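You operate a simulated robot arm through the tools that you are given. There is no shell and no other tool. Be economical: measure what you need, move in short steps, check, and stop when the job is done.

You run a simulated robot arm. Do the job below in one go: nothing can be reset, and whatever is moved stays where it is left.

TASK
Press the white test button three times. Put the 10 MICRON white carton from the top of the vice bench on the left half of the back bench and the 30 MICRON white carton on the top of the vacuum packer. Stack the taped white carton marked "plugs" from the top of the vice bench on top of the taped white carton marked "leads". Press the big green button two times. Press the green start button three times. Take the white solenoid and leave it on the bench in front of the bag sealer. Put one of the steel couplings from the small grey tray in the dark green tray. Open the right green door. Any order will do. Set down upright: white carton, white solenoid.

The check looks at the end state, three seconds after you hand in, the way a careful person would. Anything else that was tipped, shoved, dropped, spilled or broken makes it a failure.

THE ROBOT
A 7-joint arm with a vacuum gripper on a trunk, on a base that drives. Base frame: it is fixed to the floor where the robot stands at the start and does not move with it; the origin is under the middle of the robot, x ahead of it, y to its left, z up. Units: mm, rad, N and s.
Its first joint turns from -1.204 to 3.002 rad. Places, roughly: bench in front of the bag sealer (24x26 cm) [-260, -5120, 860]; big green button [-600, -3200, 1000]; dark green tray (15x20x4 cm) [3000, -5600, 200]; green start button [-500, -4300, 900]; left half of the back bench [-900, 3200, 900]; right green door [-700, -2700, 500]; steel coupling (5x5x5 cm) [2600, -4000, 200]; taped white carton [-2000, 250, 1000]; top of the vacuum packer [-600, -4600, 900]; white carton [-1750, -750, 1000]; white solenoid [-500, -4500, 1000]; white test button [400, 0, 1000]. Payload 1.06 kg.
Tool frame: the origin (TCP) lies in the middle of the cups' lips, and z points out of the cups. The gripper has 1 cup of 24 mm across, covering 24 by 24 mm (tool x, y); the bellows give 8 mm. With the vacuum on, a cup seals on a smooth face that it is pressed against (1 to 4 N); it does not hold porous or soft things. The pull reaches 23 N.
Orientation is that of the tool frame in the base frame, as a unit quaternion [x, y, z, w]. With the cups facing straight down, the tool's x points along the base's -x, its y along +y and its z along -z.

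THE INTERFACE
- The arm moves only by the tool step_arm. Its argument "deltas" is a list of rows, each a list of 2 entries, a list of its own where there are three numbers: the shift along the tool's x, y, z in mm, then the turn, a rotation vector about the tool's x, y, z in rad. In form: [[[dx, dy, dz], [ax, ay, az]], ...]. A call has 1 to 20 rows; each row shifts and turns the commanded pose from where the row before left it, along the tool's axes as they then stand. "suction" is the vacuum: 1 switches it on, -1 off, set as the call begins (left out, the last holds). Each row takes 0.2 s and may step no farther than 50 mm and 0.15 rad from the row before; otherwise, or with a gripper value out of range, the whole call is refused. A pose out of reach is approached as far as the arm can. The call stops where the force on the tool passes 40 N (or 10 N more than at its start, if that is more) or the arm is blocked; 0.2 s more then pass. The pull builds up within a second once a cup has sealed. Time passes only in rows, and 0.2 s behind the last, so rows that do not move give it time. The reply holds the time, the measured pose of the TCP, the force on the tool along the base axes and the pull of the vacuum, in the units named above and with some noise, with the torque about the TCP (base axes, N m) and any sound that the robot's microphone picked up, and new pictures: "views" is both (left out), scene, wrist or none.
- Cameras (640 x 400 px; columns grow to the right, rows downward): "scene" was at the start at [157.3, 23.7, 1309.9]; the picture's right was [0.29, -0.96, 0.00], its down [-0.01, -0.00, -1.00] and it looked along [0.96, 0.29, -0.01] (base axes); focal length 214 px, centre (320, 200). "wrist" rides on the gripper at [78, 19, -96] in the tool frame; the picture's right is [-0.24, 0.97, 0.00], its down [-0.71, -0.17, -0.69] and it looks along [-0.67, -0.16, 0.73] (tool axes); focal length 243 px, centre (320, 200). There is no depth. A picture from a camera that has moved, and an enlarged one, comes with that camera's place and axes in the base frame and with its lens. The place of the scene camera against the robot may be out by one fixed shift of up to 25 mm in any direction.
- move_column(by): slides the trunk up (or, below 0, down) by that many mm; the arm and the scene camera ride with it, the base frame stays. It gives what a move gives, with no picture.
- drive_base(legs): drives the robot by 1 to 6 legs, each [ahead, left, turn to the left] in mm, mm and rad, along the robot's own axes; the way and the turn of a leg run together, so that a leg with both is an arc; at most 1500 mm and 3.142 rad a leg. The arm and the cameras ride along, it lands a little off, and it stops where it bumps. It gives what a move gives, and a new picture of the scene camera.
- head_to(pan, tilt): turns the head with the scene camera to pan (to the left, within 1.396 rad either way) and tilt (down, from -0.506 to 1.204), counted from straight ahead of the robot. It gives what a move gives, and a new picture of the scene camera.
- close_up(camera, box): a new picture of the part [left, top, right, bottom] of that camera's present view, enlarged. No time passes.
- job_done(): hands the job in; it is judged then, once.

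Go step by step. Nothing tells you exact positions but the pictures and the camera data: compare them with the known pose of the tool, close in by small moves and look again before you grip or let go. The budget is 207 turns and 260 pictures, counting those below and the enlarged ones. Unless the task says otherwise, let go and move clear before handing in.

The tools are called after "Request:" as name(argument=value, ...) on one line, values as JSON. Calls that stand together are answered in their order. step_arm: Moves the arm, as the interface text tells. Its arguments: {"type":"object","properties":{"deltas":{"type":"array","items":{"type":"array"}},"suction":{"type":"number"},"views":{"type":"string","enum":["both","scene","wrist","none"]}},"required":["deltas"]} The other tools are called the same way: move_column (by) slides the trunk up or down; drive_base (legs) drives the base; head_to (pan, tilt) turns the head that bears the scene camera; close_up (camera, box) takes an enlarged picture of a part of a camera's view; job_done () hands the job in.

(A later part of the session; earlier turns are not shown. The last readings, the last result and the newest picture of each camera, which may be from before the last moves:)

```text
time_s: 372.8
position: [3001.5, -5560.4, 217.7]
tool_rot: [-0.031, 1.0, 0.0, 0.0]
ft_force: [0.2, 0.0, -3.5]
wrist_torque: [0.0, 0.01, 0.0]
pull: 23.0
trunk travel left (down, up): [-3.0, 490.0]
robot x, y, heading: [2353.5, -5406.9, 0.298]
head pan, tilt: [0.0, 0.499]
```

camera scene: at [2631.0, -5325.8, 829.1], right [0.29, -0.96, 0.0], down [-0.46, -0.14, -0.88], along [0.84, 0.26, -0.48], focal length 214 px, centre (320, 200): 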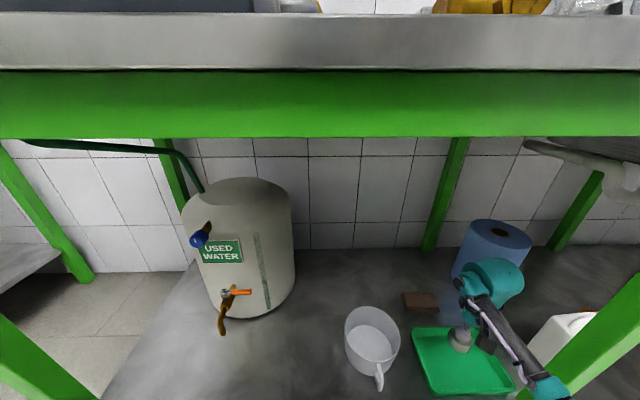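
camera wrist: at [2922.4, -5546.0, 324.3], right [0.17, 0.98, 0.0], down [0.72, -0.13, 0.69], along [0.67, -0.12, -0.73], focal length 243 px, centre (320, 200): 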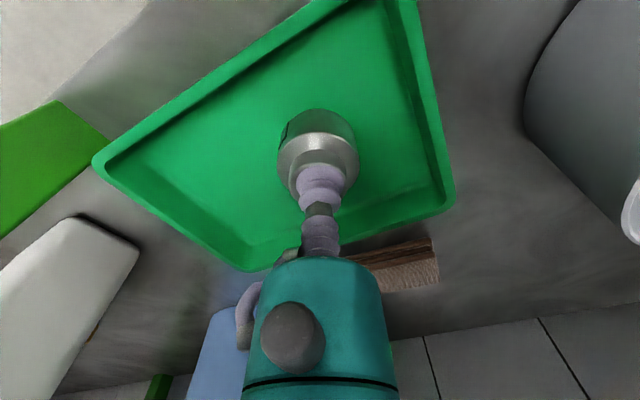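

Request:
step_arm(deltas=[[[0, 0, 3], [0, 0, 0]], [[0, 0, 3], [0, 0, 0]], [[0, 0, 3], [0, 0, 0]], [[0, 0, 0], [0, 0, 0]]], views="wrist")

```text
time_s: 373.8
position: [3002.4, -5559.2, 210.3]
tool_rot: [-0.032, 0.999, 0.0, 0.003]
ft_force: [-0.9, 0.2, 12.7]
wrist_torque: [-0.02, -0.06, 0.02]
pull: 22.5
trunk travel left (down, up): [-3.0, 490.0]
robot x, y, heading: [2351.9, -5407.9, 0.297]
head pan, tilt: [0.0, 0.499]
camera wrist: at [2922.7, -5545.4, 305.6], right [0.17, 0.98, 0.0], down [0.71, -0.13, 0.69], along [0.68, -0.12, -0.73], focal length 243 px, centre (320, 200)
```

wrist: 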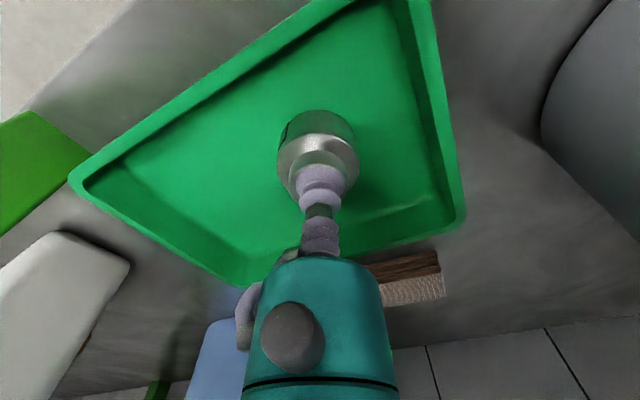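

Contact at last; the coupling sits in the tray. I'll release and rise.

Request:
step_arm(deltas=[[[0, 0, -3], [0, 0, 0]], [[0, 0, 0], [0, 0, 0]], [[0, 0, 0], [0, 0, 0]], [[0, 0, 0], [0, 0, 0]], [[0, 0, -5], [0, 0, 0]], [[0, 0, -20], [0, 0, 0]], [[0, 0, -40], [0, 0, 0]], [[0, 0, -40], [0, 0, 0]]], suction=-1, views="wrist")

```text
time_s: 375.6
position: [3001.0, -5560.3, 316.5]
tool_rot: [-0.032, 0.999, 0.0, 0.0]
ft_force: [-0.4, 1.2, -0.2]
wrist_torque: [-0.02, 0.02, -0.01]
pull: 0.1
trunk travel left (down, up): [-3.0, 490.0]
robot x, y, heading: [2354.3, -5403.7, 0.298]
head pan, tilt: [0.0, 0.499]
camera wrist: at [2922.4, -5546.3, 412.1], right [0.17, 0.98, 0.0], down [0.72, -0.13, 0.69], along [0.68, -0.12, -0.73], focal length 243 px, centre (320, 200)
```

wrist: 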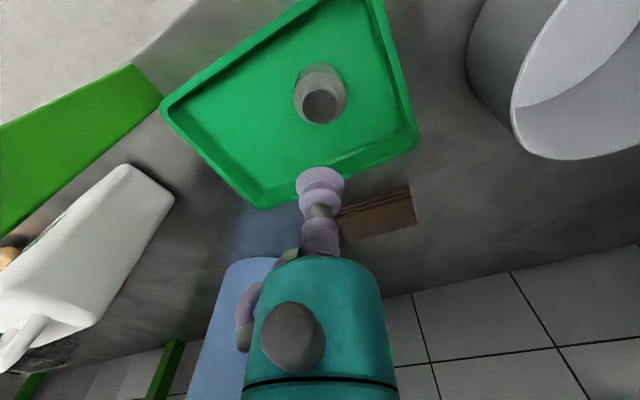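

The coupling stands in the green tray. I'll back out straight, raise the trunk, and cross to the console with the big green button and the doors.

Request:
drive_base(legs=[[-650, 0, 0]])

Request:
move_column(by=330)

Request:
drive_base(legs=[[0, 0, 3.13], [0, -1480, 0], [0, -1480, 0], [400, 0, 0]])

Request:
head_to(pan=0.0, tilt=0.3)

```text
time_s: 379.2
position: [2379.2, -5747.5, 316.4]
tool_rot: [-0.036, 0.999, 0.0, 0.001]
ft_force: [0.7, 0.3, -0.1]
wrist_torque: [0.01, -0.03, 0.01]
pull: 0.0
trunk travel left (down, up): [-3.0, 490.0]
robot x, y, heading: [1732.5, -5601.1, 0.306]
head pan, tilt: [0.0, 0.499]
camera scene: at [2006.9, -5518.1, 829.2], right [0.3, -0.95, 0.0], down [-0.46, -0.15, -0.88], along [0.84, 0.27, -0.48], focal length 214 px, centre (320, 200)
```

scene: 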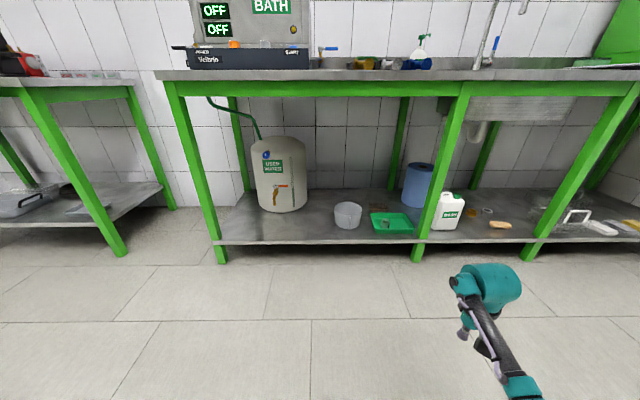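

```text
time_s: 382.5
position: [2379.1, -5747.2, 644.2]
tool_rot: [-0.036, 0.999, 0.0, 0.001]
ft_force: [-0.7, 0.0, 0.2]
wrist_torque: [-0.01, 0.0, -0.01]
pull: 0.1
trunk travel left (down, up): [-333.0, 160.0]
robot x, y, heading: [1729.9, -5598.2, 0.309]
head pan, tilt: [0.0, 0.499]
```

```text
time_s: 418.1
position: [-200.0, -2710.2, 646.0]
tool_rot: [0.999, 0.033, 0.0, 0.001]
ft_force: [0.2, -0.2, -0.4]
wrist_torque: [0.03, 0.02, -0.04]
pull: 0.0
trunk travel left (down, up): [-333.0, 160.0]
robot x, y, heading: [448.3, -2863.0, -2.842]
head pan, tilt: [0.0, 0.499]
camera scene: at [279.4, -2920.2, 1164.3], right [-0.3, 0.95, 0.0], down [0.46, 0.14, -0.88], along [-0.84, -0.26, -0.48], focal length 214 px, centre (320, 200)
```

scene: 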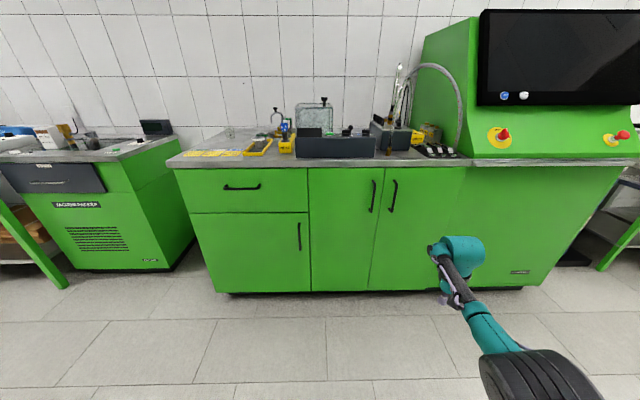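

```text
time_s: 418.8
position: [-200.1, -2709.4, 646.2]
tool_rot: [0.999, 0.033, -0.001, 0.0]
ft_force: [-0.6, -0.2, -0.1]
wrist_torque: [0.01, 0.01, 0.02]
pull: 0.0
trunk travel left (down, up): [-333.0, 160.0]
robot x, y, heading: [450.1, -2862.4, -2.837]
head pan, tilt: [0.0, 0.3]
camera scene: at [277.3, -2920.8, 1182.7], right [-0.3, 0.95, 0.0], down [0.28, 0.09, -0.96], along [-0.91, -0.28, -0.3], focal length 214 px, centre (320, 200)
```

scene: 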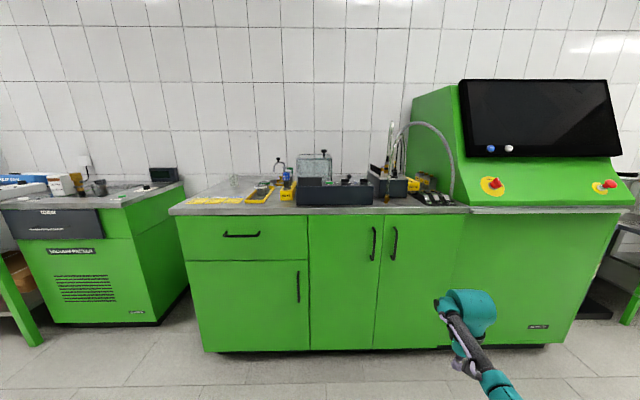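

Request:
close_up(camera="scene", box=[180, 130, 480, 330])

Request:
move_column(by=140)

Request:
drive_base(legs=[[200, 250, 0]])

Request:
head_to(pan=0.0, tilt=0.5)

```text
2.00 times, centred on (330, 230) of scene
camera zoom: at [277.3, -2920.8, 1182.7], right [-0.3, 0.95, 0.0], down [0.28, 0.09, -0.96], along [-0.91, -0.28, -0.3], focal length 429 px, centre (300, 140)
```

zoom: 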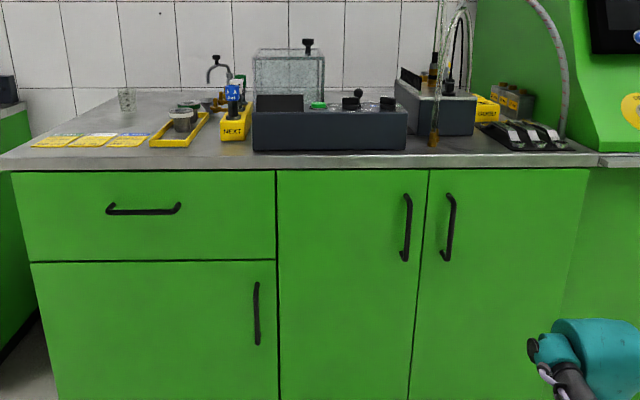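

```text
time_s: 420.5
position: [-223.5, -2716.7, 866.0]
tool_rot: [0.997, 0.032, -0.066, 0.019]
ft_force: [0.5, -0.7, 0.5]
wrist_torque: [0.01, -0.03, -0.02]
pull: 0.0
trunk travel left (down, up): [-473.0, 20.0]
robot x, y, heading: [448.2, -2862.3, -2.84]
head pan, tilt: [0.0, 0.3]
```

```text
time_s: 423.3
position: [-344.0, -3021.0, 866.3]
tool_rot: [0.997, 0.034, -0.065, 0.018]
ft_force: [-1.0, -0.4, -0.1]
wrist_torque: [0.01, 0.03, -0.01]
pull: 0.0
trunk travel left (down, up): [-473.0, 20.0]
robot x, y, heading: [323.7, -3165.9, -2.837]
head pan, tilt: [0.0, 0.3]
camera scene: at [225.8, -3200.7, 1338.4], right [-0.3, 0.95, 0.0], down [0.28, 0.09, -0.96], along [-0.91, -0.29, -0.3], focal length 214 px, centre (320, 200)
```

scene: 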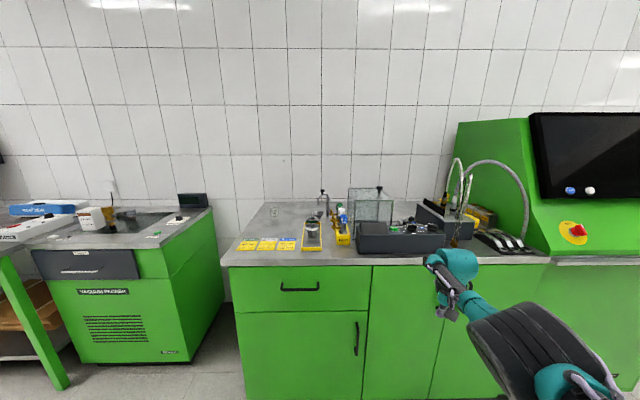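

```text
time_s: 424.0
position: [-343.6, -3020.0, 865.6]
tool_rot: [0.997, 0.035, -0.066, 0.019]
ft_force: [0.2, 0.5, 0.1]
wrist_torque: [0.02, 0.02, 0.02]
pull: 0.1
trunk travel left (down, up): [-473.0, 20.0]
robot x, y, heading: [329.2, -3166.3, -2.838]
head pan, tilt: [0.0, 0.499]
camera scene: at [228.2, -3199.7, 1320.1], right [-0.3, 0.95, 0.0], down [0.46, 0.14, -0.88], along [-0.84, -0.26, -0.48], focal length 214 px, centre (320, 200)
```

scene: 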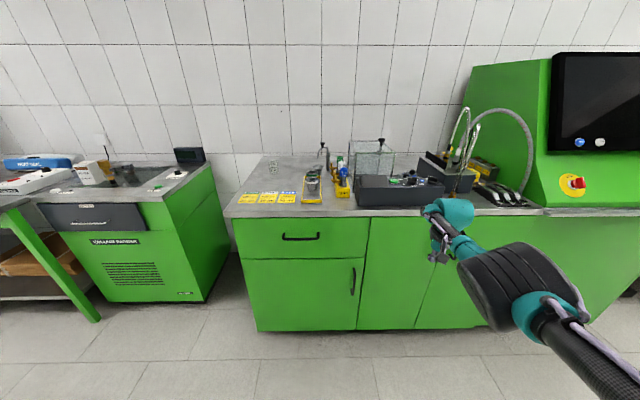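

I can see the dark control box with the green button on the counter. First I'll raise and straighten the arm for a look from above.

Request:
step_arm(deltas=[[[20, 0, -40], [0.016, 0.066, 0]], [[20, 0, -40], [0.016, 0.066, 0]], [[20, 10, -40], [0, 0, 0]], [[20, 15, -40], [0, 0, 0]], [[15, 15, -40], [0, 0, 0]], [[15, 15, -40], [0, 0, 0]], [[10, 15, -40], [0, 0, 0]], [[10, 15, -30], [0, 0, 0]], [[0, 0, 0], [0, 0, 0]]], views="wrist")

Request:
close_up(camera="scene", box=[220, 120, 520, 320])

```text
time_s: 426.0
position: [-230.2, -3075.9, 1162.6]
tool_rot: [0.999, 0.034, 0.0, 0.0]
ft_force: [-0.2, 0.4, 0.7]
wrist_torque: [-0.02, -0.02, -0.01]
pull: 0.0
out of reach, approached as far as the arm can: row 6, 7, 8
trunk travel left (down, up): [-473.0, 20.0]
robot x, y, heading: [330.8, -3164.8, -2.838]
head pan, tilt: [0.0, 0.499]
camera wrist: at [-150.8, -3089.7, 1258.0], right [-0.17, -0.99, 0.0], down [-0.72, 0.12, 0.69], along [-0.68, 0.11, -0.73], focal length 243 px, centre (320, 200)
```

wrist: 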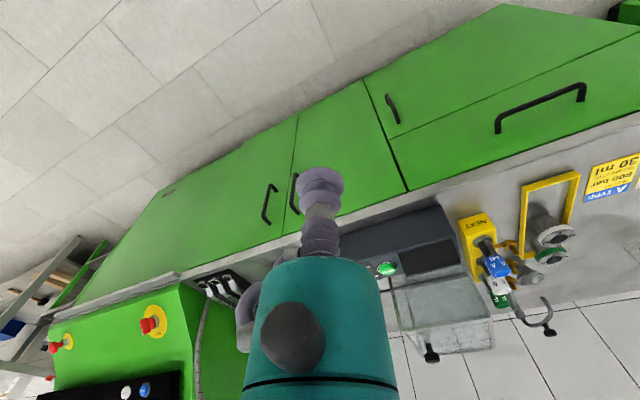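

```text
2.00 times, centred on (370, 220) of scene
camera zoom: at [228.2, -3199.7, 1320.0], right [-0.3, 0.95, 0.0], down [0.46, 0.14, -0.88], along [-0.84, -0.26, -0.48], focal length 429 px, centre (220, 160)
```

zoom: 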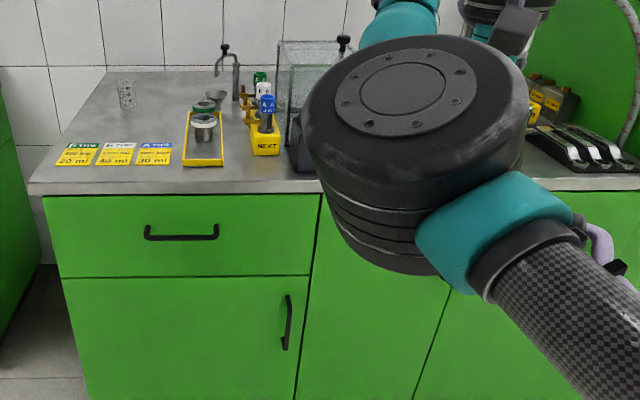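

The green button is at roughly (-640, -3160, 980). I'll strafe right 80 and advance 330, then look down on it.

Request:
drive_base(legs=[[0, -80, 0], [330, 0, 0]])

Request:
step_arm(deltas=[[[0, 0, 0], [0, 0, 0]]], views="wrist")

Request:
head_to(pan=-0.1, tilt=0.7)

```text
time_s: 429.2
position: [-573.5, -3095.8, 1161.8]
tool_rot: [0.999, 0.032, 0.0, 0.0]
ft_force: [-0.4, -0.4, 0.6]
wrist_torque: [0.0, -0.02, -0.01]
pull: 0.1
trunk travel left (down, up): [-473.0, 20.0]
robot x, y, heading: [-14.7, -3183.5, -2.843]
head pan, tilt: [0.0, 0.499]
camera scene: at [-114.9, -3221.1, 1320.0], right [-0.29, 0.96, 0.0], down [0.46, 0.14, -0.88], along [-0.84, -0.26, -0.48], focal length 214 px, centre (320, 200)
```

scene: 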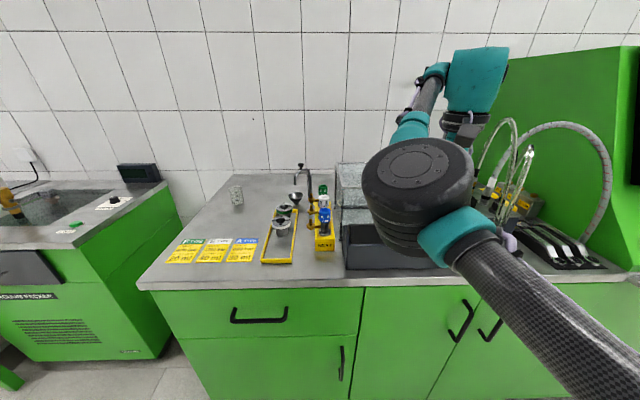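

```text
time_s: 429.6
position: [-573.4, -3095.4, 1162.5]
tool_rot: [1.0, 0.031, -0.001, 0.001]
ft_force: [0.0, -0.1, -0.4]
wrist_torque: [-0.01, 0.01, -0.02]
pull: 0.1
trunk travel left (down, up): [-473.0, 20.0]
robot x, y, heading: [-13.5, -3186.6, -2.844]
head pan, tilt: [0.0, 0.499]
camera wrist: at [-492.9, -3108.8, 1257.8], right [-0.17, -0.98, 0.0], down [-0.72, 0.13, 0.69], along [-0.68, 0.12, -0.73], focal length 243 px, centre (320, 200)
```

wrist: 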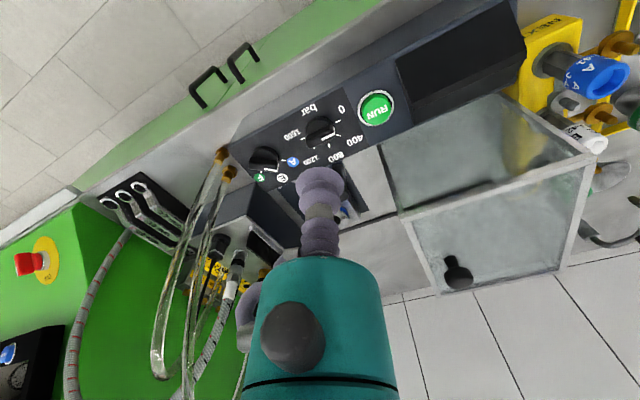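

```text
time_s: 430.4
position: [-573.2, -3094.6, 1162.8]
tool_rot: [0.999, 0.032, -0.001, 0.0]
ft_force: [-0.3, 0.1, -0.4]
wrist_torque: [0.02, -0.03, 0.0]
pull: 0.1
trunk travel left (down, up): [-473.0, 20.0]
robot x, y, heading: [-15.9, -3183.3, -2.842]
head pan, tilt: [-0.099, 0.7]
camera scene: at [-110.6, -3211.0, 1302.4], right [-0.2, 0.98, 0.0], down [0.63, 0.13, -0.77], along [-0.75, -0.15, -0.64], focal length 214 px, centre (320, 200)
```

scene: 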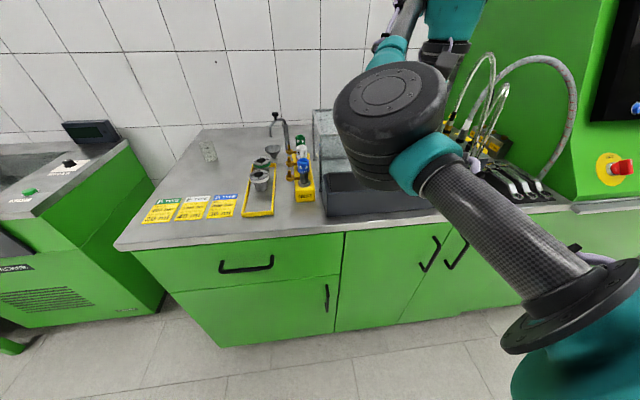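

The RUN button is at (-613, -3152, 990). I'll move over it and lower.

Request:
step_arm(deltas=[[[-22, 27, 0], [0, 0, 0]], [[-22, 27, 0], [0, 0, 0]], [[0, 0, 0], [0, 0, 0]]], views="none")

Request:
move_column(by=-110)

Request:
step_arm(deltas=[[[0, 0, 0], [0, 0, 0]]], views="wrist")

```text
time_s: 431.1
position: [-613.3, -3152.1, 1163.8]
tool_rot: [1.0, 0.032, 0.0, 0.001]
ft_force: [-0.3, 0.7, -1.1]
wrist_torque: [0.02, 0.01, 0.01]
pull: 0.1
trunk travel left (down, up): [-473.0, 20.0]
robot x, y, heading: [-16.5, -3187.6, -2.844]
head pan, tilt: [-0.099, 0.7]
```

```text
time_s: 432.6
position: [-624.7, -3154.0, 994.2]
tool_rot: [0.998, 0.032, 0.05, -0.014]
ft_force: [0.0, 0.0, 1.5]
wrist_torque: [0.0, -0.03, 0.0]
pull: 0.1
trunk travel left (down, up): [-363.0, 130.0]
robot x, y, heading: [-14.8, -3185.3, -2.845]
head pan, tilt: [-0.099, 0.7]
```

```text
time_s: 433.0
position: [-623.6, -3153.0, 994.0]
tool_rot: [0.998, 0.031, 0.052, -0.014]
ft_force: [-0.1, 0.6, 1.0]
wrist_torque: [0.01, 0.0, 0.01]
pull: 0.1
trunk travel left (down, up): [-363.0, 130.0]
robot x, y, heading: [-12.5, -3187.7, -2.843]
head pan, tilt: [-0.099, 0.7]
camera wrist: at [-553.3, -3171.3, 1096.7], right [-0.17, -0.98, -0.05], down [-0.78, 0.11, 0.61], along [-0.6, 0.14, -0.79], focal length 243 px, centre (320, 200)
```

wrist: 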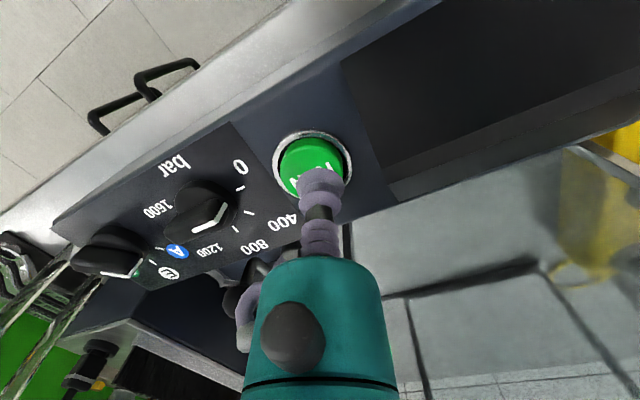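

I'm just above the button but about 10 mm too far back. I'll lift a little, straighten and centre.

Request:
step_arm(deltas=[[[0, 0, -12], [0, 0, 0]], [[10, 0, 0], [0.03, -0.1, 0]], [[0, 0, 0], [0, 0, 0]]], views="wrist")

```text
time_s: 433.8
position: [-623.7, -3118.6, 1002.1]
tool_rot: [0.999, 0.032, 0.001, -0.027]
ft_force: [-0.4, 0.5, 0.6]
wrist_torque: [0.0, 0.0, -0.01]
pull: 0.0
out of reach, approached as far as the arm can: row 2
trunk travel left (down, up): [-363.0, 130.0]
robot x, y, heading: [-14.6, -3185.5, -2.846]
head pan, tilt: [-0.099, 0.7]
camera wrist: at [-543.4, -3137.6, 1096.8], right [-0.17, -0.98, -0.05], down [-0.72, 0.09, 0.69], along [-0.68, 0.16, -0.72], focal length 243 px, centre (320, 200)
```

wrist: 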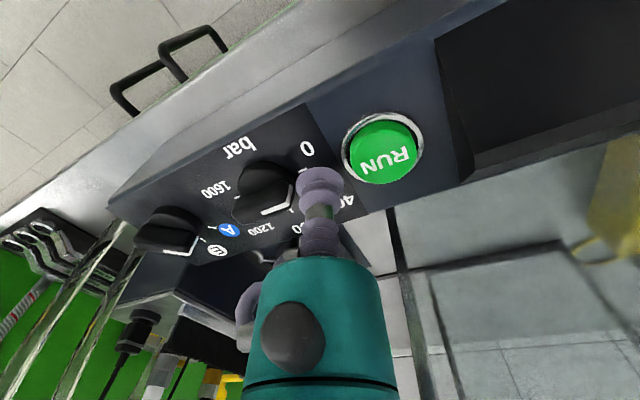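

Request:
move_column(by=25)

Request:
step_arm(deltas=[[[6, 17, 0], [-0.027, 0, 0]], [[5, 17, 0], [-0.027, 0, 0]], [[0, 0, 0], [0, 0, 0]]], views="wrist")

```text
time_s: 434.5
position: [-622.5, -3118.8, 1026.7]
tool_rot: [0.999, 0.033, 0.0, -0.027]
ft_force: [0.1, 0.1, 0.8]
wrist_torque: [-0.01, -0.01, 0.02]
pull: 0.1
trunk travel left (down, up): [-388.0, 105.0]
robot x, y, heading: [-14.7, -3183.2, -2.839]
head pan, tilt: [-0.099, 0.7]
```

```text
time_s: 435.3
position: [-625.1, -3149.1, 1025.1]
tool_rot: [0.999, 0.032, 0.001, 0.0]
ft_force: [0.3, 0.4, 0.8]
wrist_torque: [0.01, -0.01, 0.03]
pull: 0.1
out of reach, approached as far as the arm can: row 1, 2
trunk travel left (down, up): [-388.0, 105.0]
robot x, y, heading: [-13.8, -3187.0, -2.845]
head pan, tilt: [-0.099, 0.7]
camera wrist: at [-546.1, -3161.3, 1121.8], right [-0.17, -0.99, 0.0], down [-0.72, 0.12, 0.68], along [-0.67, 0.12, -0.73], focal length 243 px, centre (320, 200)
```

wrist: 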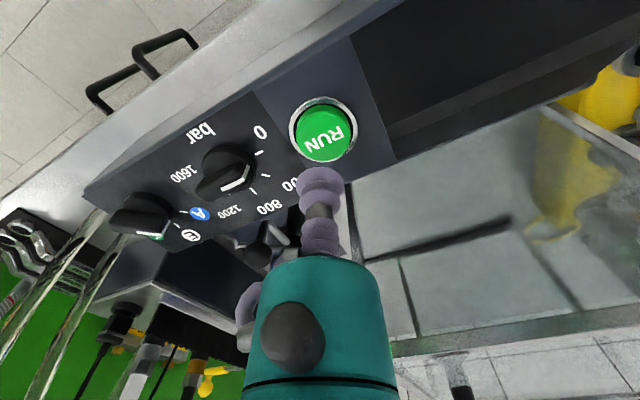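

Request:
step_arm(deltas=[[[10, 2, 0], [0, 0, 0]], [[0, 0, 0], [0, 0, 0]]], views="none")

```text
time_s: 435.9
position: [-627.3, -3148.5, 1025.6]
tool_rot: [0.999, 0.032, 0.002, 0.0]
ft_force: [-0.1, 0.4, 0.4]
wrist_torque: [-0.01, 0.0, 0.01]
pull: 0.0
out of reach, approached as far as the arm can: row 1
trunk travel left (down, up): [-388.0, 105.0]
robot x, y, heading: [-13.8, -3186.2, -2.845]
head pan, tilt: [-0.099, 0.7]
```

Request:
drive_base(legs=[[-10, 3, 0]])

Request:
step_arm(deltas=[[[0, 0, 6], [0, 0, 0]], [[0, 0, 6], [0, 0, 0]], [[0, 0, 6], [0, 0, 0]], [[0, 0, 0], [0, 0, 0]]], views="wrist")

```text
time_s: 436.6
position: [-615.8, -3146.5, 1026.8]
tool_rot: [0.999, 0.032, 0.001, 0.0]
ft_force: [0.5, -0.4, -0.5]
wrist_torque: [0.03, 0.0, -0.01]
pull: 0.0
trunk travel left (down, up): [-388.0, 105.0]
robot x, y, heading: [-3.5, -3186.1, -2.846]
head pan, tilt: [-0.099, 0.7]
camera scene: at [-152.9, -3227.3, 1204.3], right [-0.2, 0.98, 0.0], down [0.63, 0.13, -0.77], along [-0.75, -0.15, -0.64], focal length 214 px, centre (320, 200)
```

scene: 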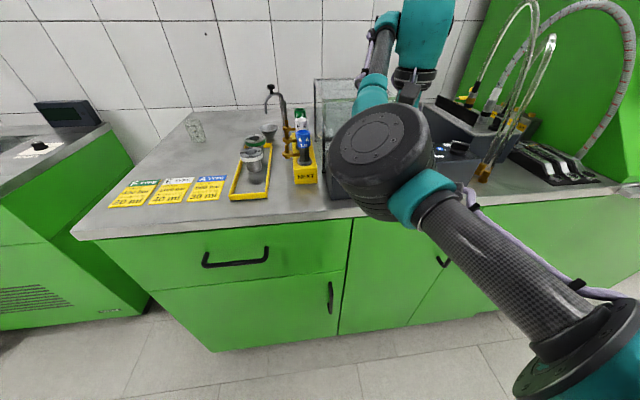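

```text
time_s: 437.6
position: [-616.6, -3147.6, 1007.3]
tool_rot: [0.999, 0.033, 0.002, 0.0]
ft_force: [-0.6, -0.2, 0.3]
wrist_torque: [-0.02, -0.01, -0.03]
pull: 0.1
trunk travel left (down, up): [-388.0, 105.0]
robot x, y, heading: [-5.5, -3182.9, -2.845]
head pan, tilt: [-0.099, 0.7]
camera wrist: at [-536.3, -3160.7, 1103.9], right [-0.17, -0.99, 0.0], down [-0.72, 0.12, 0.68], along [-0.67, 0.12, -0.73], focal length 243 px, centre (320, 200)
```

wrist: 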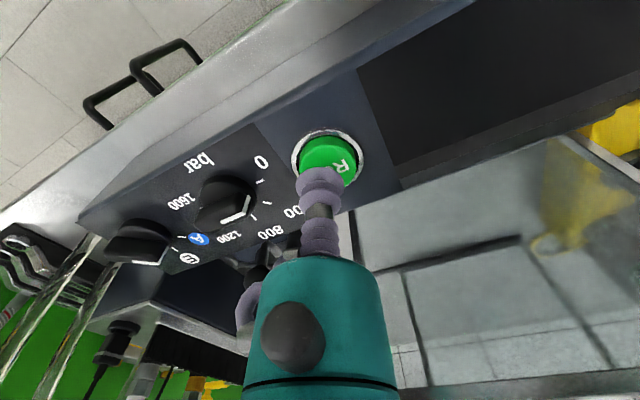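

Aligned. Creep down to press.

Request:
step_arm(deltas=[[[-2, 2, 7], [0, 0, 0]], [[0, 0, 5], [0, 0, 0]], [[0, 0, 4], [0, 0, 0]], [[0, 0, 0], [0, 0, 0]]], views="none")

```text
time_s: 438.6
position: [-618.2, -3148.8, 992.4]
tool_rot: [0.999, 0.033, 0.0, 0.0]
ft_force: [-0.6, -0.2, 1.6]
wrist_torque: [0.0, 0.0, -0.02]
pull: 0.0
trunk travel left (down, up): [-388.0, 105.0]
robot x, y, heading: [-6.5, -3184.3, -2.841]
head pan, tilt: [-0.099, 0.7]
```

Request:
step_arm(deltas=[[[0, 0, 3], [0, 0, 0]], [[0, 0, 2], [0, 0, 0]], [[0, 0, 0], [0, 0, 0]]], views="none")

```text
time_s: 439.4
position: [-616.5, -3149.9, 988.5]
tool_rot: [0.999, 0.032, 0.0, 0.0]
ft_force: [-0.9, 0.6, 2.0]
wrist_torque: [-0.03, 0.0, 0.01]
pull: 0.0
trunk travel left (down, up): [-388.0, 105.0]
robot x, y, heading: [-3.3, -3185.3, -2.841]
head pan, tilt: [-0.099, 0.7]
heard: click
```

First click. Release and press again.

Request:
step_arm(deltas=[[[0, 0, -8], [0, 0, 0]], [[0, 0, -8], [0, 0, 0]], [[0, 0, 0], [0, 0, 0]], [[0, 0, 6], [0, 0, 0]], [[0, 0, 6], [0, 0, 0]], [[0, 0, 4], [0, 0, 0]], [[0, 0, 0], [0, 0, 0]]], views="none")

Request:
step_arm(deltas=[[[0, 0, -10], [0, 0, 0]], [[0, 0, -20], [0, 0, 0]], [[0, 0, -20], [0, 0, 0]], [[0, 0, 0], [0, 0, 0]]], views="none")

```text
time_s: 441.0
position: [-617.2, -3149.4, 987.5]
tool_rot: [1.0, 0.031, 0.0, -0.001]
ft_force: [-0.8, 0.3, 2.6]
wrist_torque: [-0.01, 0.0, -0.01]
pull: 0.1
trunk travel left (down, up): [-388.0, 105.0]
robot x, y, heading: [-7.3, -3183.3, -2.842]
head pan, tilt: [-0.099, 0.7]
heard: click
```

```text
time_s: 442.0
position: [-616.4, -3150.3, 1035.8]
tool_rot: [0.999, 0.033, 0.001, 0.001]
ft_force: [0.1, 0.6, -0.1]
wrist_torque: [-0.01, -0.01, 0.02]
pull: 0.2
trunk travel left (down, up): [-388.0, 105.0]
robot x, y, heading: [-5.5, -3184.1, -2.848]
head pan, tilt: [-0.099, 0.7]
```

The big green button has its two clicks. Now the right green door: I'll back away and look at it straight on.

Request:
drive_base(legs=[[-380, 0, 0.02], [0, -180, 0]])

Request:
head_to(pan=-0.1, tilt=0.75)

```text
time_s: 446.3
position: [-306.4, -2869.4, 1036.4]
tool_rot: [0.999, 0.041, 0.001, -0.001]
ft_force: [-0.2, -0.2, 0.2]
wrist_torque: [0.01, 0.03, 0.0]
pull: 0.0
trunk travel left (down, up): [-388.0, 105.0]
robot x, y, heading: [307.3, -2895.3, -2.829]
head pan, tilt: [-0.099, 0.7]
camera scene: at [158.7, -2939.8, 1204.2], right [-0.21, 0.98, 0.0], down [0.63, 0.14, -0.76], along [-0.75, -0.16, -0.64], focal length 214 px, centre (320, 200)
```

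scene: 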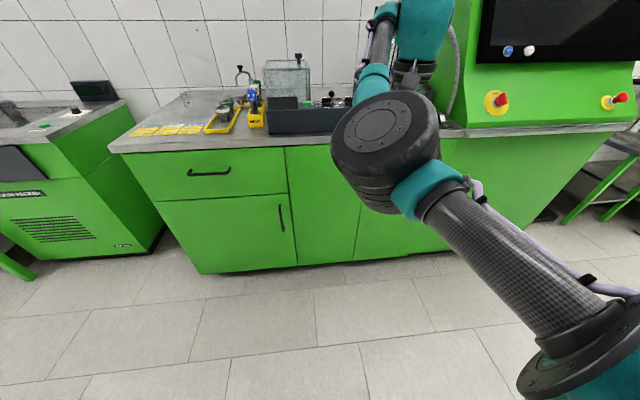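

```text
time_s: 446.9
position: [-305.3, -2870.7, 1037.3]
tool_rot: [0.999, 0.041, 0.002, 0.0]
ft_force: [-0.6, -0.1, 0.1]
wrist_torque: [0.01, 0.03, 0.01]
pull: 0.1
trunk travel left (down, up): [-388.0, 105.0]
robot x, y, heading: [309.0, -2896.2, -2.826]
head pan, tilt: [-0.099, 0.75]
camera scene: at [160.8, -2939.5, 1200.0], right [-0.21, 0.98, 0.0], down [0.67, 0.15, -0.73], along [-0.71, -0.16, -0.68], focal length 214 px, centre (320, 200)
```

scene: 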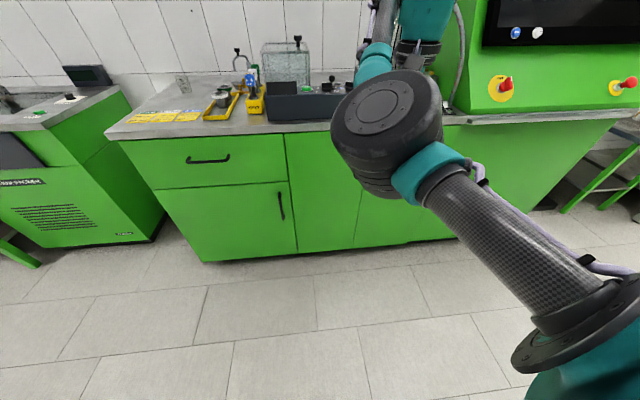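

The arm blocks the view. I'll lower it and turn the tool horizontal, facing the door; there's room here.

Request:
move_column(by=-150)

Request:
step_arm(deltas=[[[10, 0, 0], [0, 0, -0.115]], [[10, 0, 0], [0, 0, -0.115]], [[0, 0, 0], [0, -0.143, 0]], [[0, 0, 0], [0, -0.143, 0]], [[0, 0, 0], [0, -0.143, 0]], [[0, 0, 0], [0, -0.143, 0]], [[0, 0, 0], [0, -0.143, 0]], [[0, 0, 0], [0, -0.143, 0]], [[0, 0, 0], [0, -0.143, 0]], [[0, 0, 0], [0, -0.143, 0]], [[0, 0, 0], [0, -0.143, 0]], [[0, 0, 0], [0, -0.143, 0]], [[0, 0, 0], [0, -0.141, 0]], [[0, 0, 0], [0, 0, 0]]], views="both")

```text
time_s: 448.7
position: [-315.0, -2872.3, 811.0]
tool_rot: [0.996, 0.041, 0.079, -0.021]
ft_force: [0.4, 0.6, -0.6]
wrist_torque: [0.03, -0.01, 0.0]
pull: 0.0
trunk travel left (down, up): [-238.0, 255.0]
robot x, y, heading: [307.9, -2895.6, -2.828]
head pan, tilt: [-0.099, 0.75]
```

```text
time_s: 451.7
position: [-321.6, -2863.7, 811.1]
tool_rot: [0.753, 0.118, -0.64, 0.101]
ft_force: [0.1, 0.2, -0.4]
wrist_torque: [0.0, 0.0, -0.01]
pull: 0.2
out of reach, approached as far as the arm can: row 1, 2, 3
trunk travel left (down, up): [-238.0, 255.0]
robot x, y, heading: [305.9, -2895.5, -2.827]
head pan, tilt: [-0.099, 0.75]
camera scene: at [126.0, -2950.8, 1049.7], right [-0.21, 0.98, 0.0], down [0.67, 0.15, -0.73], along [-0.71, -0.16, -0.68], focal length 214 px, centre (320, 200)
camera wrist: at [-213.1, -2849.8, 749.4], right [0.26, -0.94, 0.23], down [0.48, 0.34, 0.81], along [-0.84, -0.1, 0.54], focal length 243 px, centre (320, 200)
```

scene: 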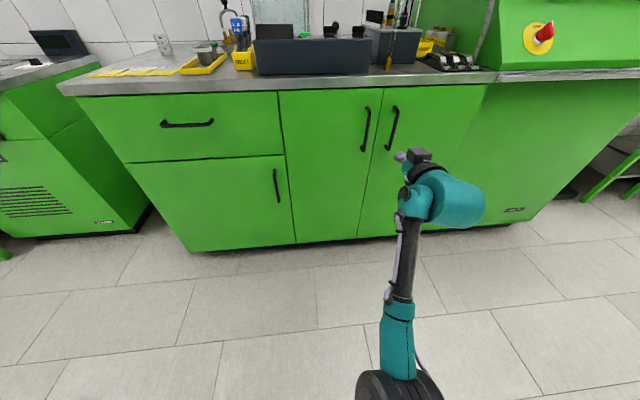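
wrist: 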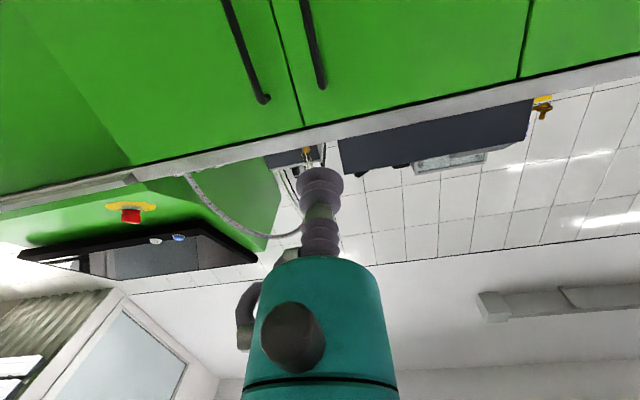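

Now I have a clear view. I place the door's free edge at (-602, -2923), its hinge at (-710, -2590) and the handle at z≈755. I'll finish levelling the tool and lower the cup to about z 610, below the handle.

Request:
step_arm(deltas=[[[0, 0, 0], [0, -0.08, 0]], [[0, 0, 0], [0, -0.082, 0]], [[40, 0, 0], [0, 0, 0]], [[40, 0, 0], [0, 0, 0]], [[40, 0, 0], [0, 0, 0]], [[40, 0, 0], [0, 0, 0]], [[40, 0, 0], [0, 0, 0]], [[0, 0, 0], [0, 0, 0]]], views="none")

Request:
drive_base(legs=[[0, -100, 0], [170, 0, 0]])

Request:
step_arm(deltas=[[[0, 0, 0], [0, 0, 0]]], views="wrist")

```text
time_s: 453.5
position: [-320.3, -2861.8, 611.1]
tool_rot: [0.699, 0.11, -0.698, 0.11]
ft_force: [-0.1, 0.6, -0.5]
wrist_torque: [-0.02, 0.01, 0.06]
pull: 0.0
trunk travel left (down, up): [-238.0, 255.0]
robot x, y, heading: [309.3, -2893.6, -2.822]
head pan, tilt: [-0.099, 0.75]
```

```text
time_s: 456.1
position: [-513.4, -2821.0, 610.4]
tool_rot: [0.699, 0.11, -0.698, 0.11]
ft_force: [0.0, -0.4, -1.5]
wrist_torque: [0.01, -0.02, 0.02]
pull: 0.0
trunk travel left (down, up): [-238.0, 255.0]
robot x, y, heading: [116.6, -2854.7, -2.833]
head pan, tilt: [-0.099, 0.75]
camera scene: at [-65.6, -2909.4, 1049.7], right [-0.21, 0.98, 0.0], down [0.67, 0.15, -0.73], along [-0.71, -0.16, -0.68], focal length 214 px, centre (320, 200)
```

scene: 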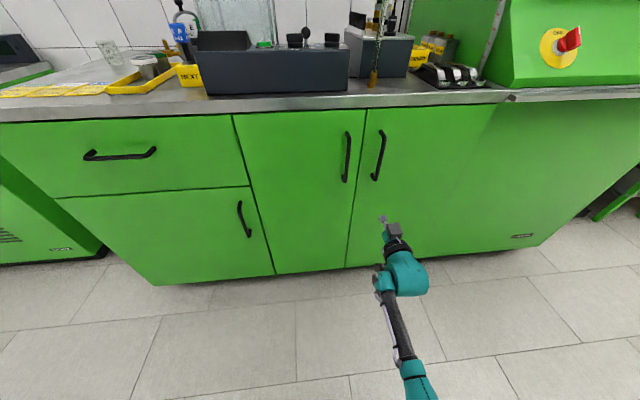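

```text
time_s: 456.5
position: [-513.1, -2822.4, 611.6]
tool_rot: [0.699, 0.109, -0.698, 0.11]
ft_force: [0.1, 0.5, -0.9]
wrist_torque: [0.0, 0.0, -0.01]
pull: 0.0
trunk travel left (down, up): [-238.0, 255.0]
robot x, y, heading: [116.6, -2854.3, -2.822]
head pan, tilt: [-0.099, 0.75]
camera wrist: at [-414.8, -2810.1, 533.5], right [0.3, -0.92, 0.24], down [0.6, 0.37, 0.71], along [-0.74, -0.07, 0.66], focal length 243 px, centre (320, 200)
```

wrist: 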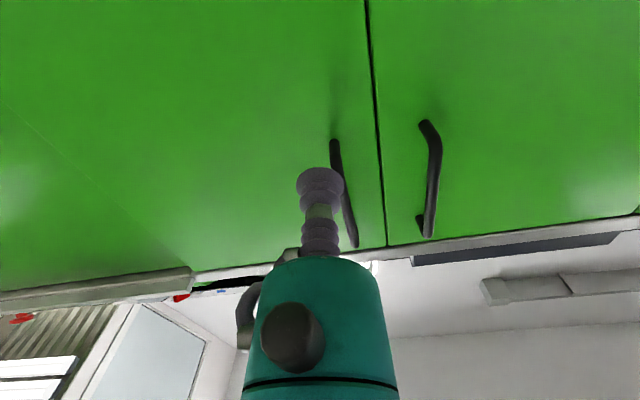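

The cup is about 70 right of the door's free edge and 115 from the panel. I'll drive in 75, then creep with vacuum on.

Request:
drive_base(legs=[[75, 0, 0]])

Request:
step_arm(deltas=[[[0, 0, 6], [0, 0, 0]], [[0, 0, 6], [0, 0, 0]], [[0, 0, 5], [0, 0, 0]], [[0, 0, 0], [0, 0, 0]], [[0, 0, 0], [0, 0, 0]]], suction=1, views="wrist")

```text
time_s: 457.5
position: [-583.9, -2844.6, 611.2]
tool_rot: [0.699, 0.11, -0.698, 0.11]
ft_force: [0.3, 0.0, 0.8]
wrist_torque: [0.03, 0.01, -0.01]
pull: 0.0
trunk travel left (down, up): [-238.0, 255.0]
robot x, y, heading: [43.4, -2878.2, -2.827]
head pan, tilt: [-0.099, 0.75]
camera scene: at [-136.3, -2932.3, 1049.7], right [-0.21, 0.98, 0.0], down [0.67, 0.15, -0.73], along [-0.71, -0.16, -0.68], focal length 214 px, centre (320, 200)
```

scene: 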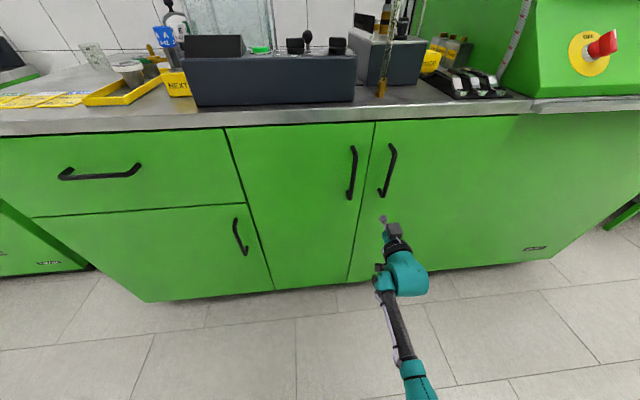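

```text
time_s: 458.7
position: [-598.6, -2849.5, 610.5]
tool_rot: [0.699, 0.109, -0.698, 0.109]
ft_force: [-0.5, 0.6, 0.0]
wrist_torque: [0.02, 0.01, 0.03]
pull: 0.0
trunk travel left (down, up): [-238.0, 255.0]
robot x, y, heading: [42.7, -2875.8, -2.823]
head pan, tilt: [-0.099, 0.75]
camera wrist: at [-500.9, -2838.5, 533.3], right [0.3, -0.93, 0.24], down [0.6, 0.37, 0.71], along [-0.74, -0.07, 0.66], focal length 243 px, centre (320, 200)
```

wrist: 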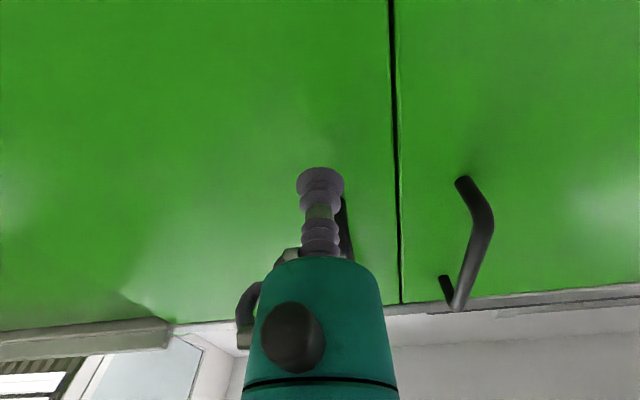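

Request:
step_arm(deltas=[[[0, 0, 5], [0, 0, 0]], [[0, 0, 5], [0, 0, 0]], [[0, 0, 4], [0, 0, 0]], [[0, 0, 0], [0, 0, 0]], [[0, 0, 0], [0, 0, 0]]], views="none")

```text
time_s: 459.9
position: [-614.6, -2853.0, 611.4]
tool_rot: [0.699, 0.11, -0.698, 0.11]
ft_force: [-0.3, 0.8, -0.4]
wrist_torque: [0.04, 0.01, -0.03]
pull: 0.1
trunk travel left (down, up): [-238.0, 255.0]
robot x, y, heading: [42.7, -2873.8, -2.823]
head pan, tilt: [-0.099, 0.75]
```

Request:
step_arm(deltas=[[[0, 0, 5], [0, 0, 0]], [[0, 0, 4], [0, 0, 0]], [[0, 0, 4], [0, 0, 0]], [[0, 0, 0], [0, 0, 0]], [[0, 0, 0], [0, 0, 0]]], views="none")

```text
time_s: 461.1
position: [-626.9, -2857.3, 611.7]
tool_rot: [0.699, 0.109, -0.698, 0.109]
ft_force: [0.7, -0.5, 0.0]
wrist_torque: [-0.05, 0.01, 0.0]
pull: 0.1
trunk travel left (down, up): [-238.0, 255.0]
robot x, y, heading: [41.6, -2879.4, -2.829]
head pan, tilt: [-0.099, 0.75]
```

Request:
step_arm(deltas=[[[0, 0, 5], [0, 0, 0]], [[0, 0, 5], [0, 0, 0]], [[0, 0, 4], [0, 0, 0]], [[0, 0, 0], [0, 0, 0]], [[0, 0, 0], [0, 0, 0]]], views="wrist")

```text
time_s: 462.3
position: [-639.3, -2863.8, 612.3]
tool_rot: [0.699, 0.11, -0.698, 0.11]
ft_force: [-1.9, -0.2, -0.3]
wrist_torque: [-0.07, -0.05, 0.13]
pull: 22.6
trunk travel left (down, up): [-238.0, 255.0]
robot x, y, heading: [43.8, -2877.5, -2.821]
head pan, tilt: [-0.099, 0.75]
camera wrist: at [-540.8, -2851.1, 534.0], right [0.3, -0.93, 0.24], down [0.6, 0.37, 0.71], along [-0.74, -0.07, 0.66], focal length 243 px, centre (320, 200)
```

wrist: 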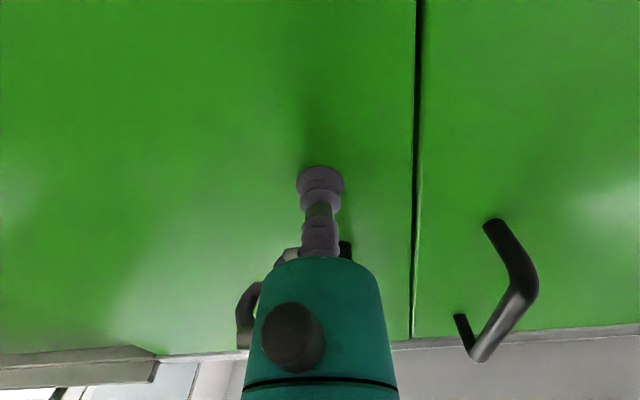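

Sealed on the door at 22.6 N. I'll open it by rotating the whole robot about the hinge, starting with a small arc.

Request:
drive_base(legs=[[-42, -52, 0.08]])

```text
time_s: 463.4
position: [-616.9, -2853.8, 612.1]
tool_rot: [0.694, 0.137, -0.693, 0.138]
ft_force: [-2.2, 4.3, 2.1]
wrist_torque: [-0.17, -0.06, 0.09]
pull: 22.9
trunk travel left (down, up): [-238.0, 255.0]
robot x, y, heading: [65.7, -2812.9, -2.742]
head pan, tilt: [-0.099, 0.75]
camera scene: at [-110.2, -2884.0, 1049.7], right [-0.29, 0.96, 0.0], down [0.65, 0.2, -0.73], along [-0.7, -0.21, -0.68], focal length 214 px, centre (320, 200)
```

scene: 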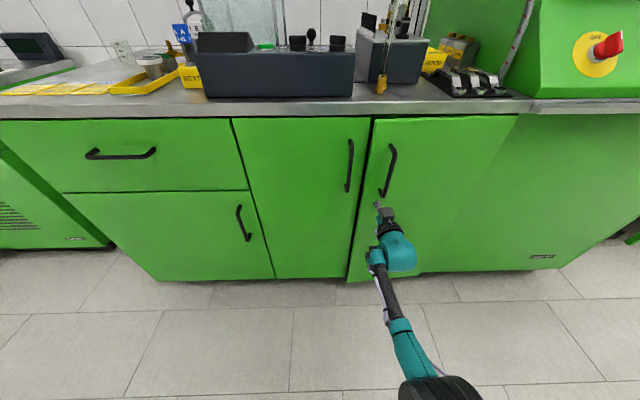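

The door is moving with the cup, forces low. I'll continue the arc.

Request:
drive_base(legs=[[-63, -77, 0.12], [-63, -77, 0.12]])

```text
time_s: 465.7
position: [-553.6, -2818.4, 611.2]
tool_rot: [0.673, 0.218, -0.671, 0.22]
ft_force: [-6.8, 6.6, -0.7]
wrist_torque: [0.0, 0.04, 0.16]
pull: 23.1
trunk travel left (down, up): [-238.0, 255.0]
robot x, y, heading: [101.2, -2619.1, -2.51]
head pan, tilt: [-0.099, 0.75]
camera scene: at [-54.4, -2729.5, 1049.7], right [-0.51, 0.86, 0.0], down [0.59, 0.35, -0.73], along [-0.63, -0.37, -0.68], focal length 214 px, centre (320, 200)
```

scene: 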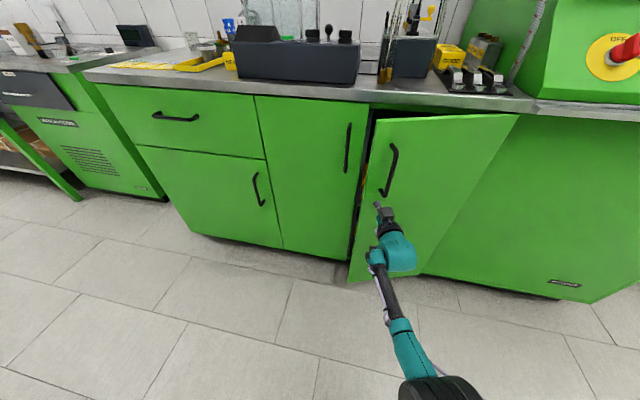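

Door at about 18° and opening smoothly; side force is 9 N, so I'll bias slightly toward the hinge and continue.

Request:
drive_base(legs=[[-63, -82, 0.12], [-63, -80, 0.12]])

```text
time_s: 468.1
position: [-505.6, -2761.0, 611.4]
tool_rot: [0.643, 0.297, -0.641, 0.297]
ft_force: [5.2, -2.6, 0.5]
wrist_torque: [-0.08, -0.07, -0.04]
pull: 23.0
trunk travel left (down, up): [-238.0, 255.0]
robot x, y, heading: [84.6, -2411.8, -2.272]
head pan, tilt: [-0.099, 0.75]
camera scene: at [-41.2, -2560.8, 1049.7], right [-0.7, 0.72, 0.0], down [0.49, 0.48, -0.73], along [-0.52, -0.51, -0.68], focal length 214 px, centre (320, 200)
```

scene: 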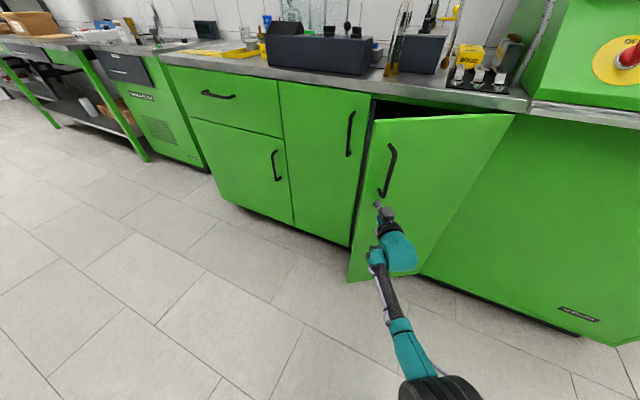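

Request:
drive_base(legs=[[-63, -76, 0.12], [-63, -77, 0.12], [-63, -78, 0.12]])

```text
time_s: 471.3
position: [-454.5, -2667.8, 611.8]
tool_rot: [0.581, 0.405, -0.578, 0.406]
ft_force: [-5.8, 1.2, -1.7]
wrist_torque: [-0.01, -0.13, 0.2]
pull: 22.6
trunk travel left (down, up): [-238.0, 255.0]
robot x, y, heading: [-24.6, -2131.9, -1.914]
head pan, tilt: [-0.099, 0.75]
camera scene: at [-89.2, -2321.0, 1049.6], right [-0.9, 0.43, 0.0], down [0.29, 0.62, -0.73], along [-0.31, -0.66, -0.68], focal length 214 px, centre (320, 200)
```

scene: 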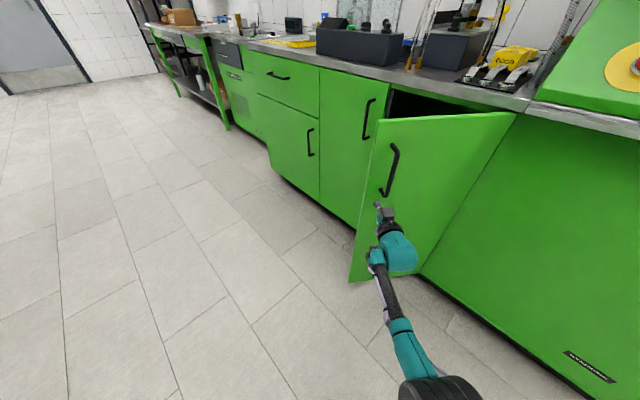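

About 52° open. I'll continue to about 80°.

Request:
drive_base(legs=[[-63, -79, 0.12], [-63, -77, 0.12], [-63, -77, 0.12], [-63, -77, 0.12]])

```text
time_s: 475.6
position: [-441.3, -2525.0, 611.8]
tool_rot: [0.467, 0.531, -0.466, 0.532]
ft_force: [-10.6, -3.0, -0.5]
wrist_torque: [0.0, 0.07, 0.05]
pull: 22.8
trunk travel left (down, up): [-238.0, 255.0]
robot x, y, heading: [-308.2, -1855.3, -1.437]
head pan, tilt: [-0.099, 0.75]
camera scene: at [-276.4, -2055.6, 1049.7], right [-1.0, -0.03, 0.0], down [-0.02, 0.68, -0.73], along [0.03, -0.73, -0.68], focal length 214 px, centre (320, 200)
```

scene: 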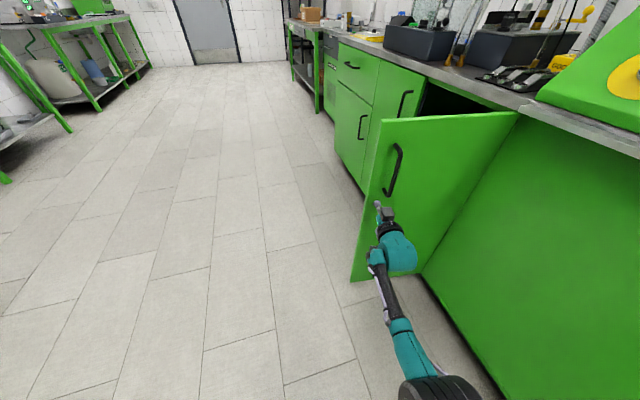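

The door stands about 80° open. I'll release the vacuum and withdraw the cup.

Request:
step_arm(deltas=[[[0, 0, 0], [0, 0, 0]], [[0, 0, 0], [0, 0, 0]], [[0, 0, 0], [0, 0, 0]], [[0, 0, 0], [0, 0, 0]], [[0, 0, -8], [0, 0, 0]], [[0, 0, -20], [0, 0, 0]], [[0, 0, -20], [0, 0, 0]]], suction=-1, views="none")

Request:
drive_base(legs=[[-200, 200, 0]])

```text
time_s: 477.2
position: [-447.3, -2478.8, 611.8]
tool_rot: [0.468, 0.531, -0.466, 0.531]
ft_force: [-0.6, -0.6, 0.3]
wrist_torque: [0.0, 0.02, 0.0]
pull: 0.0
trunk travel left (down, up): [-238.0, 255.0]
robot x, y, heading: [-302.9, -1856.5, -1.439]
head pan, tilt: [-0.099, 0.75]
```

```text
time_s: 479.6
position: [-275.3, -2247.2, 612.2]
tool_rot: [0.467, 0.531, -0.466, 0.532]
ft_force: [0.5, 0.7, -0.2]
wrist_torque: [0.0, 0.0, 0.02]
pull: 0.1
trunk travel left (down, up): [-238.0, 255.0]
robot x, y, heading: [-130.6, -1624.0, -1.44]
head pan, tilt: [-0.099, 0.75]
camera scene: at [-103.8, -1823.4, 1049.7], right [-1.0, -0.04, 0.0], down [-0.02, 0.68, -0.73], along [0.03, -0.73, -0.68], focal length 214 px, centre (320, 200)
```

scene: 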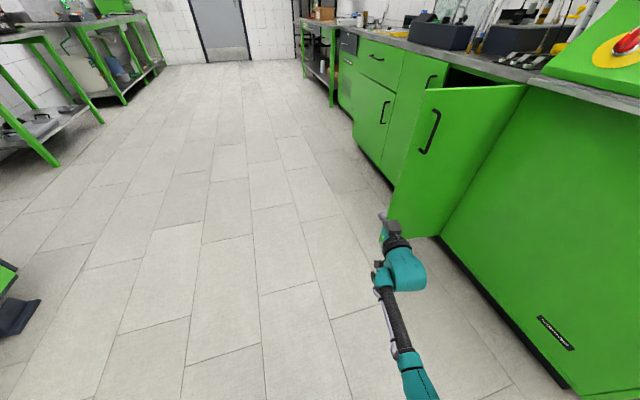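

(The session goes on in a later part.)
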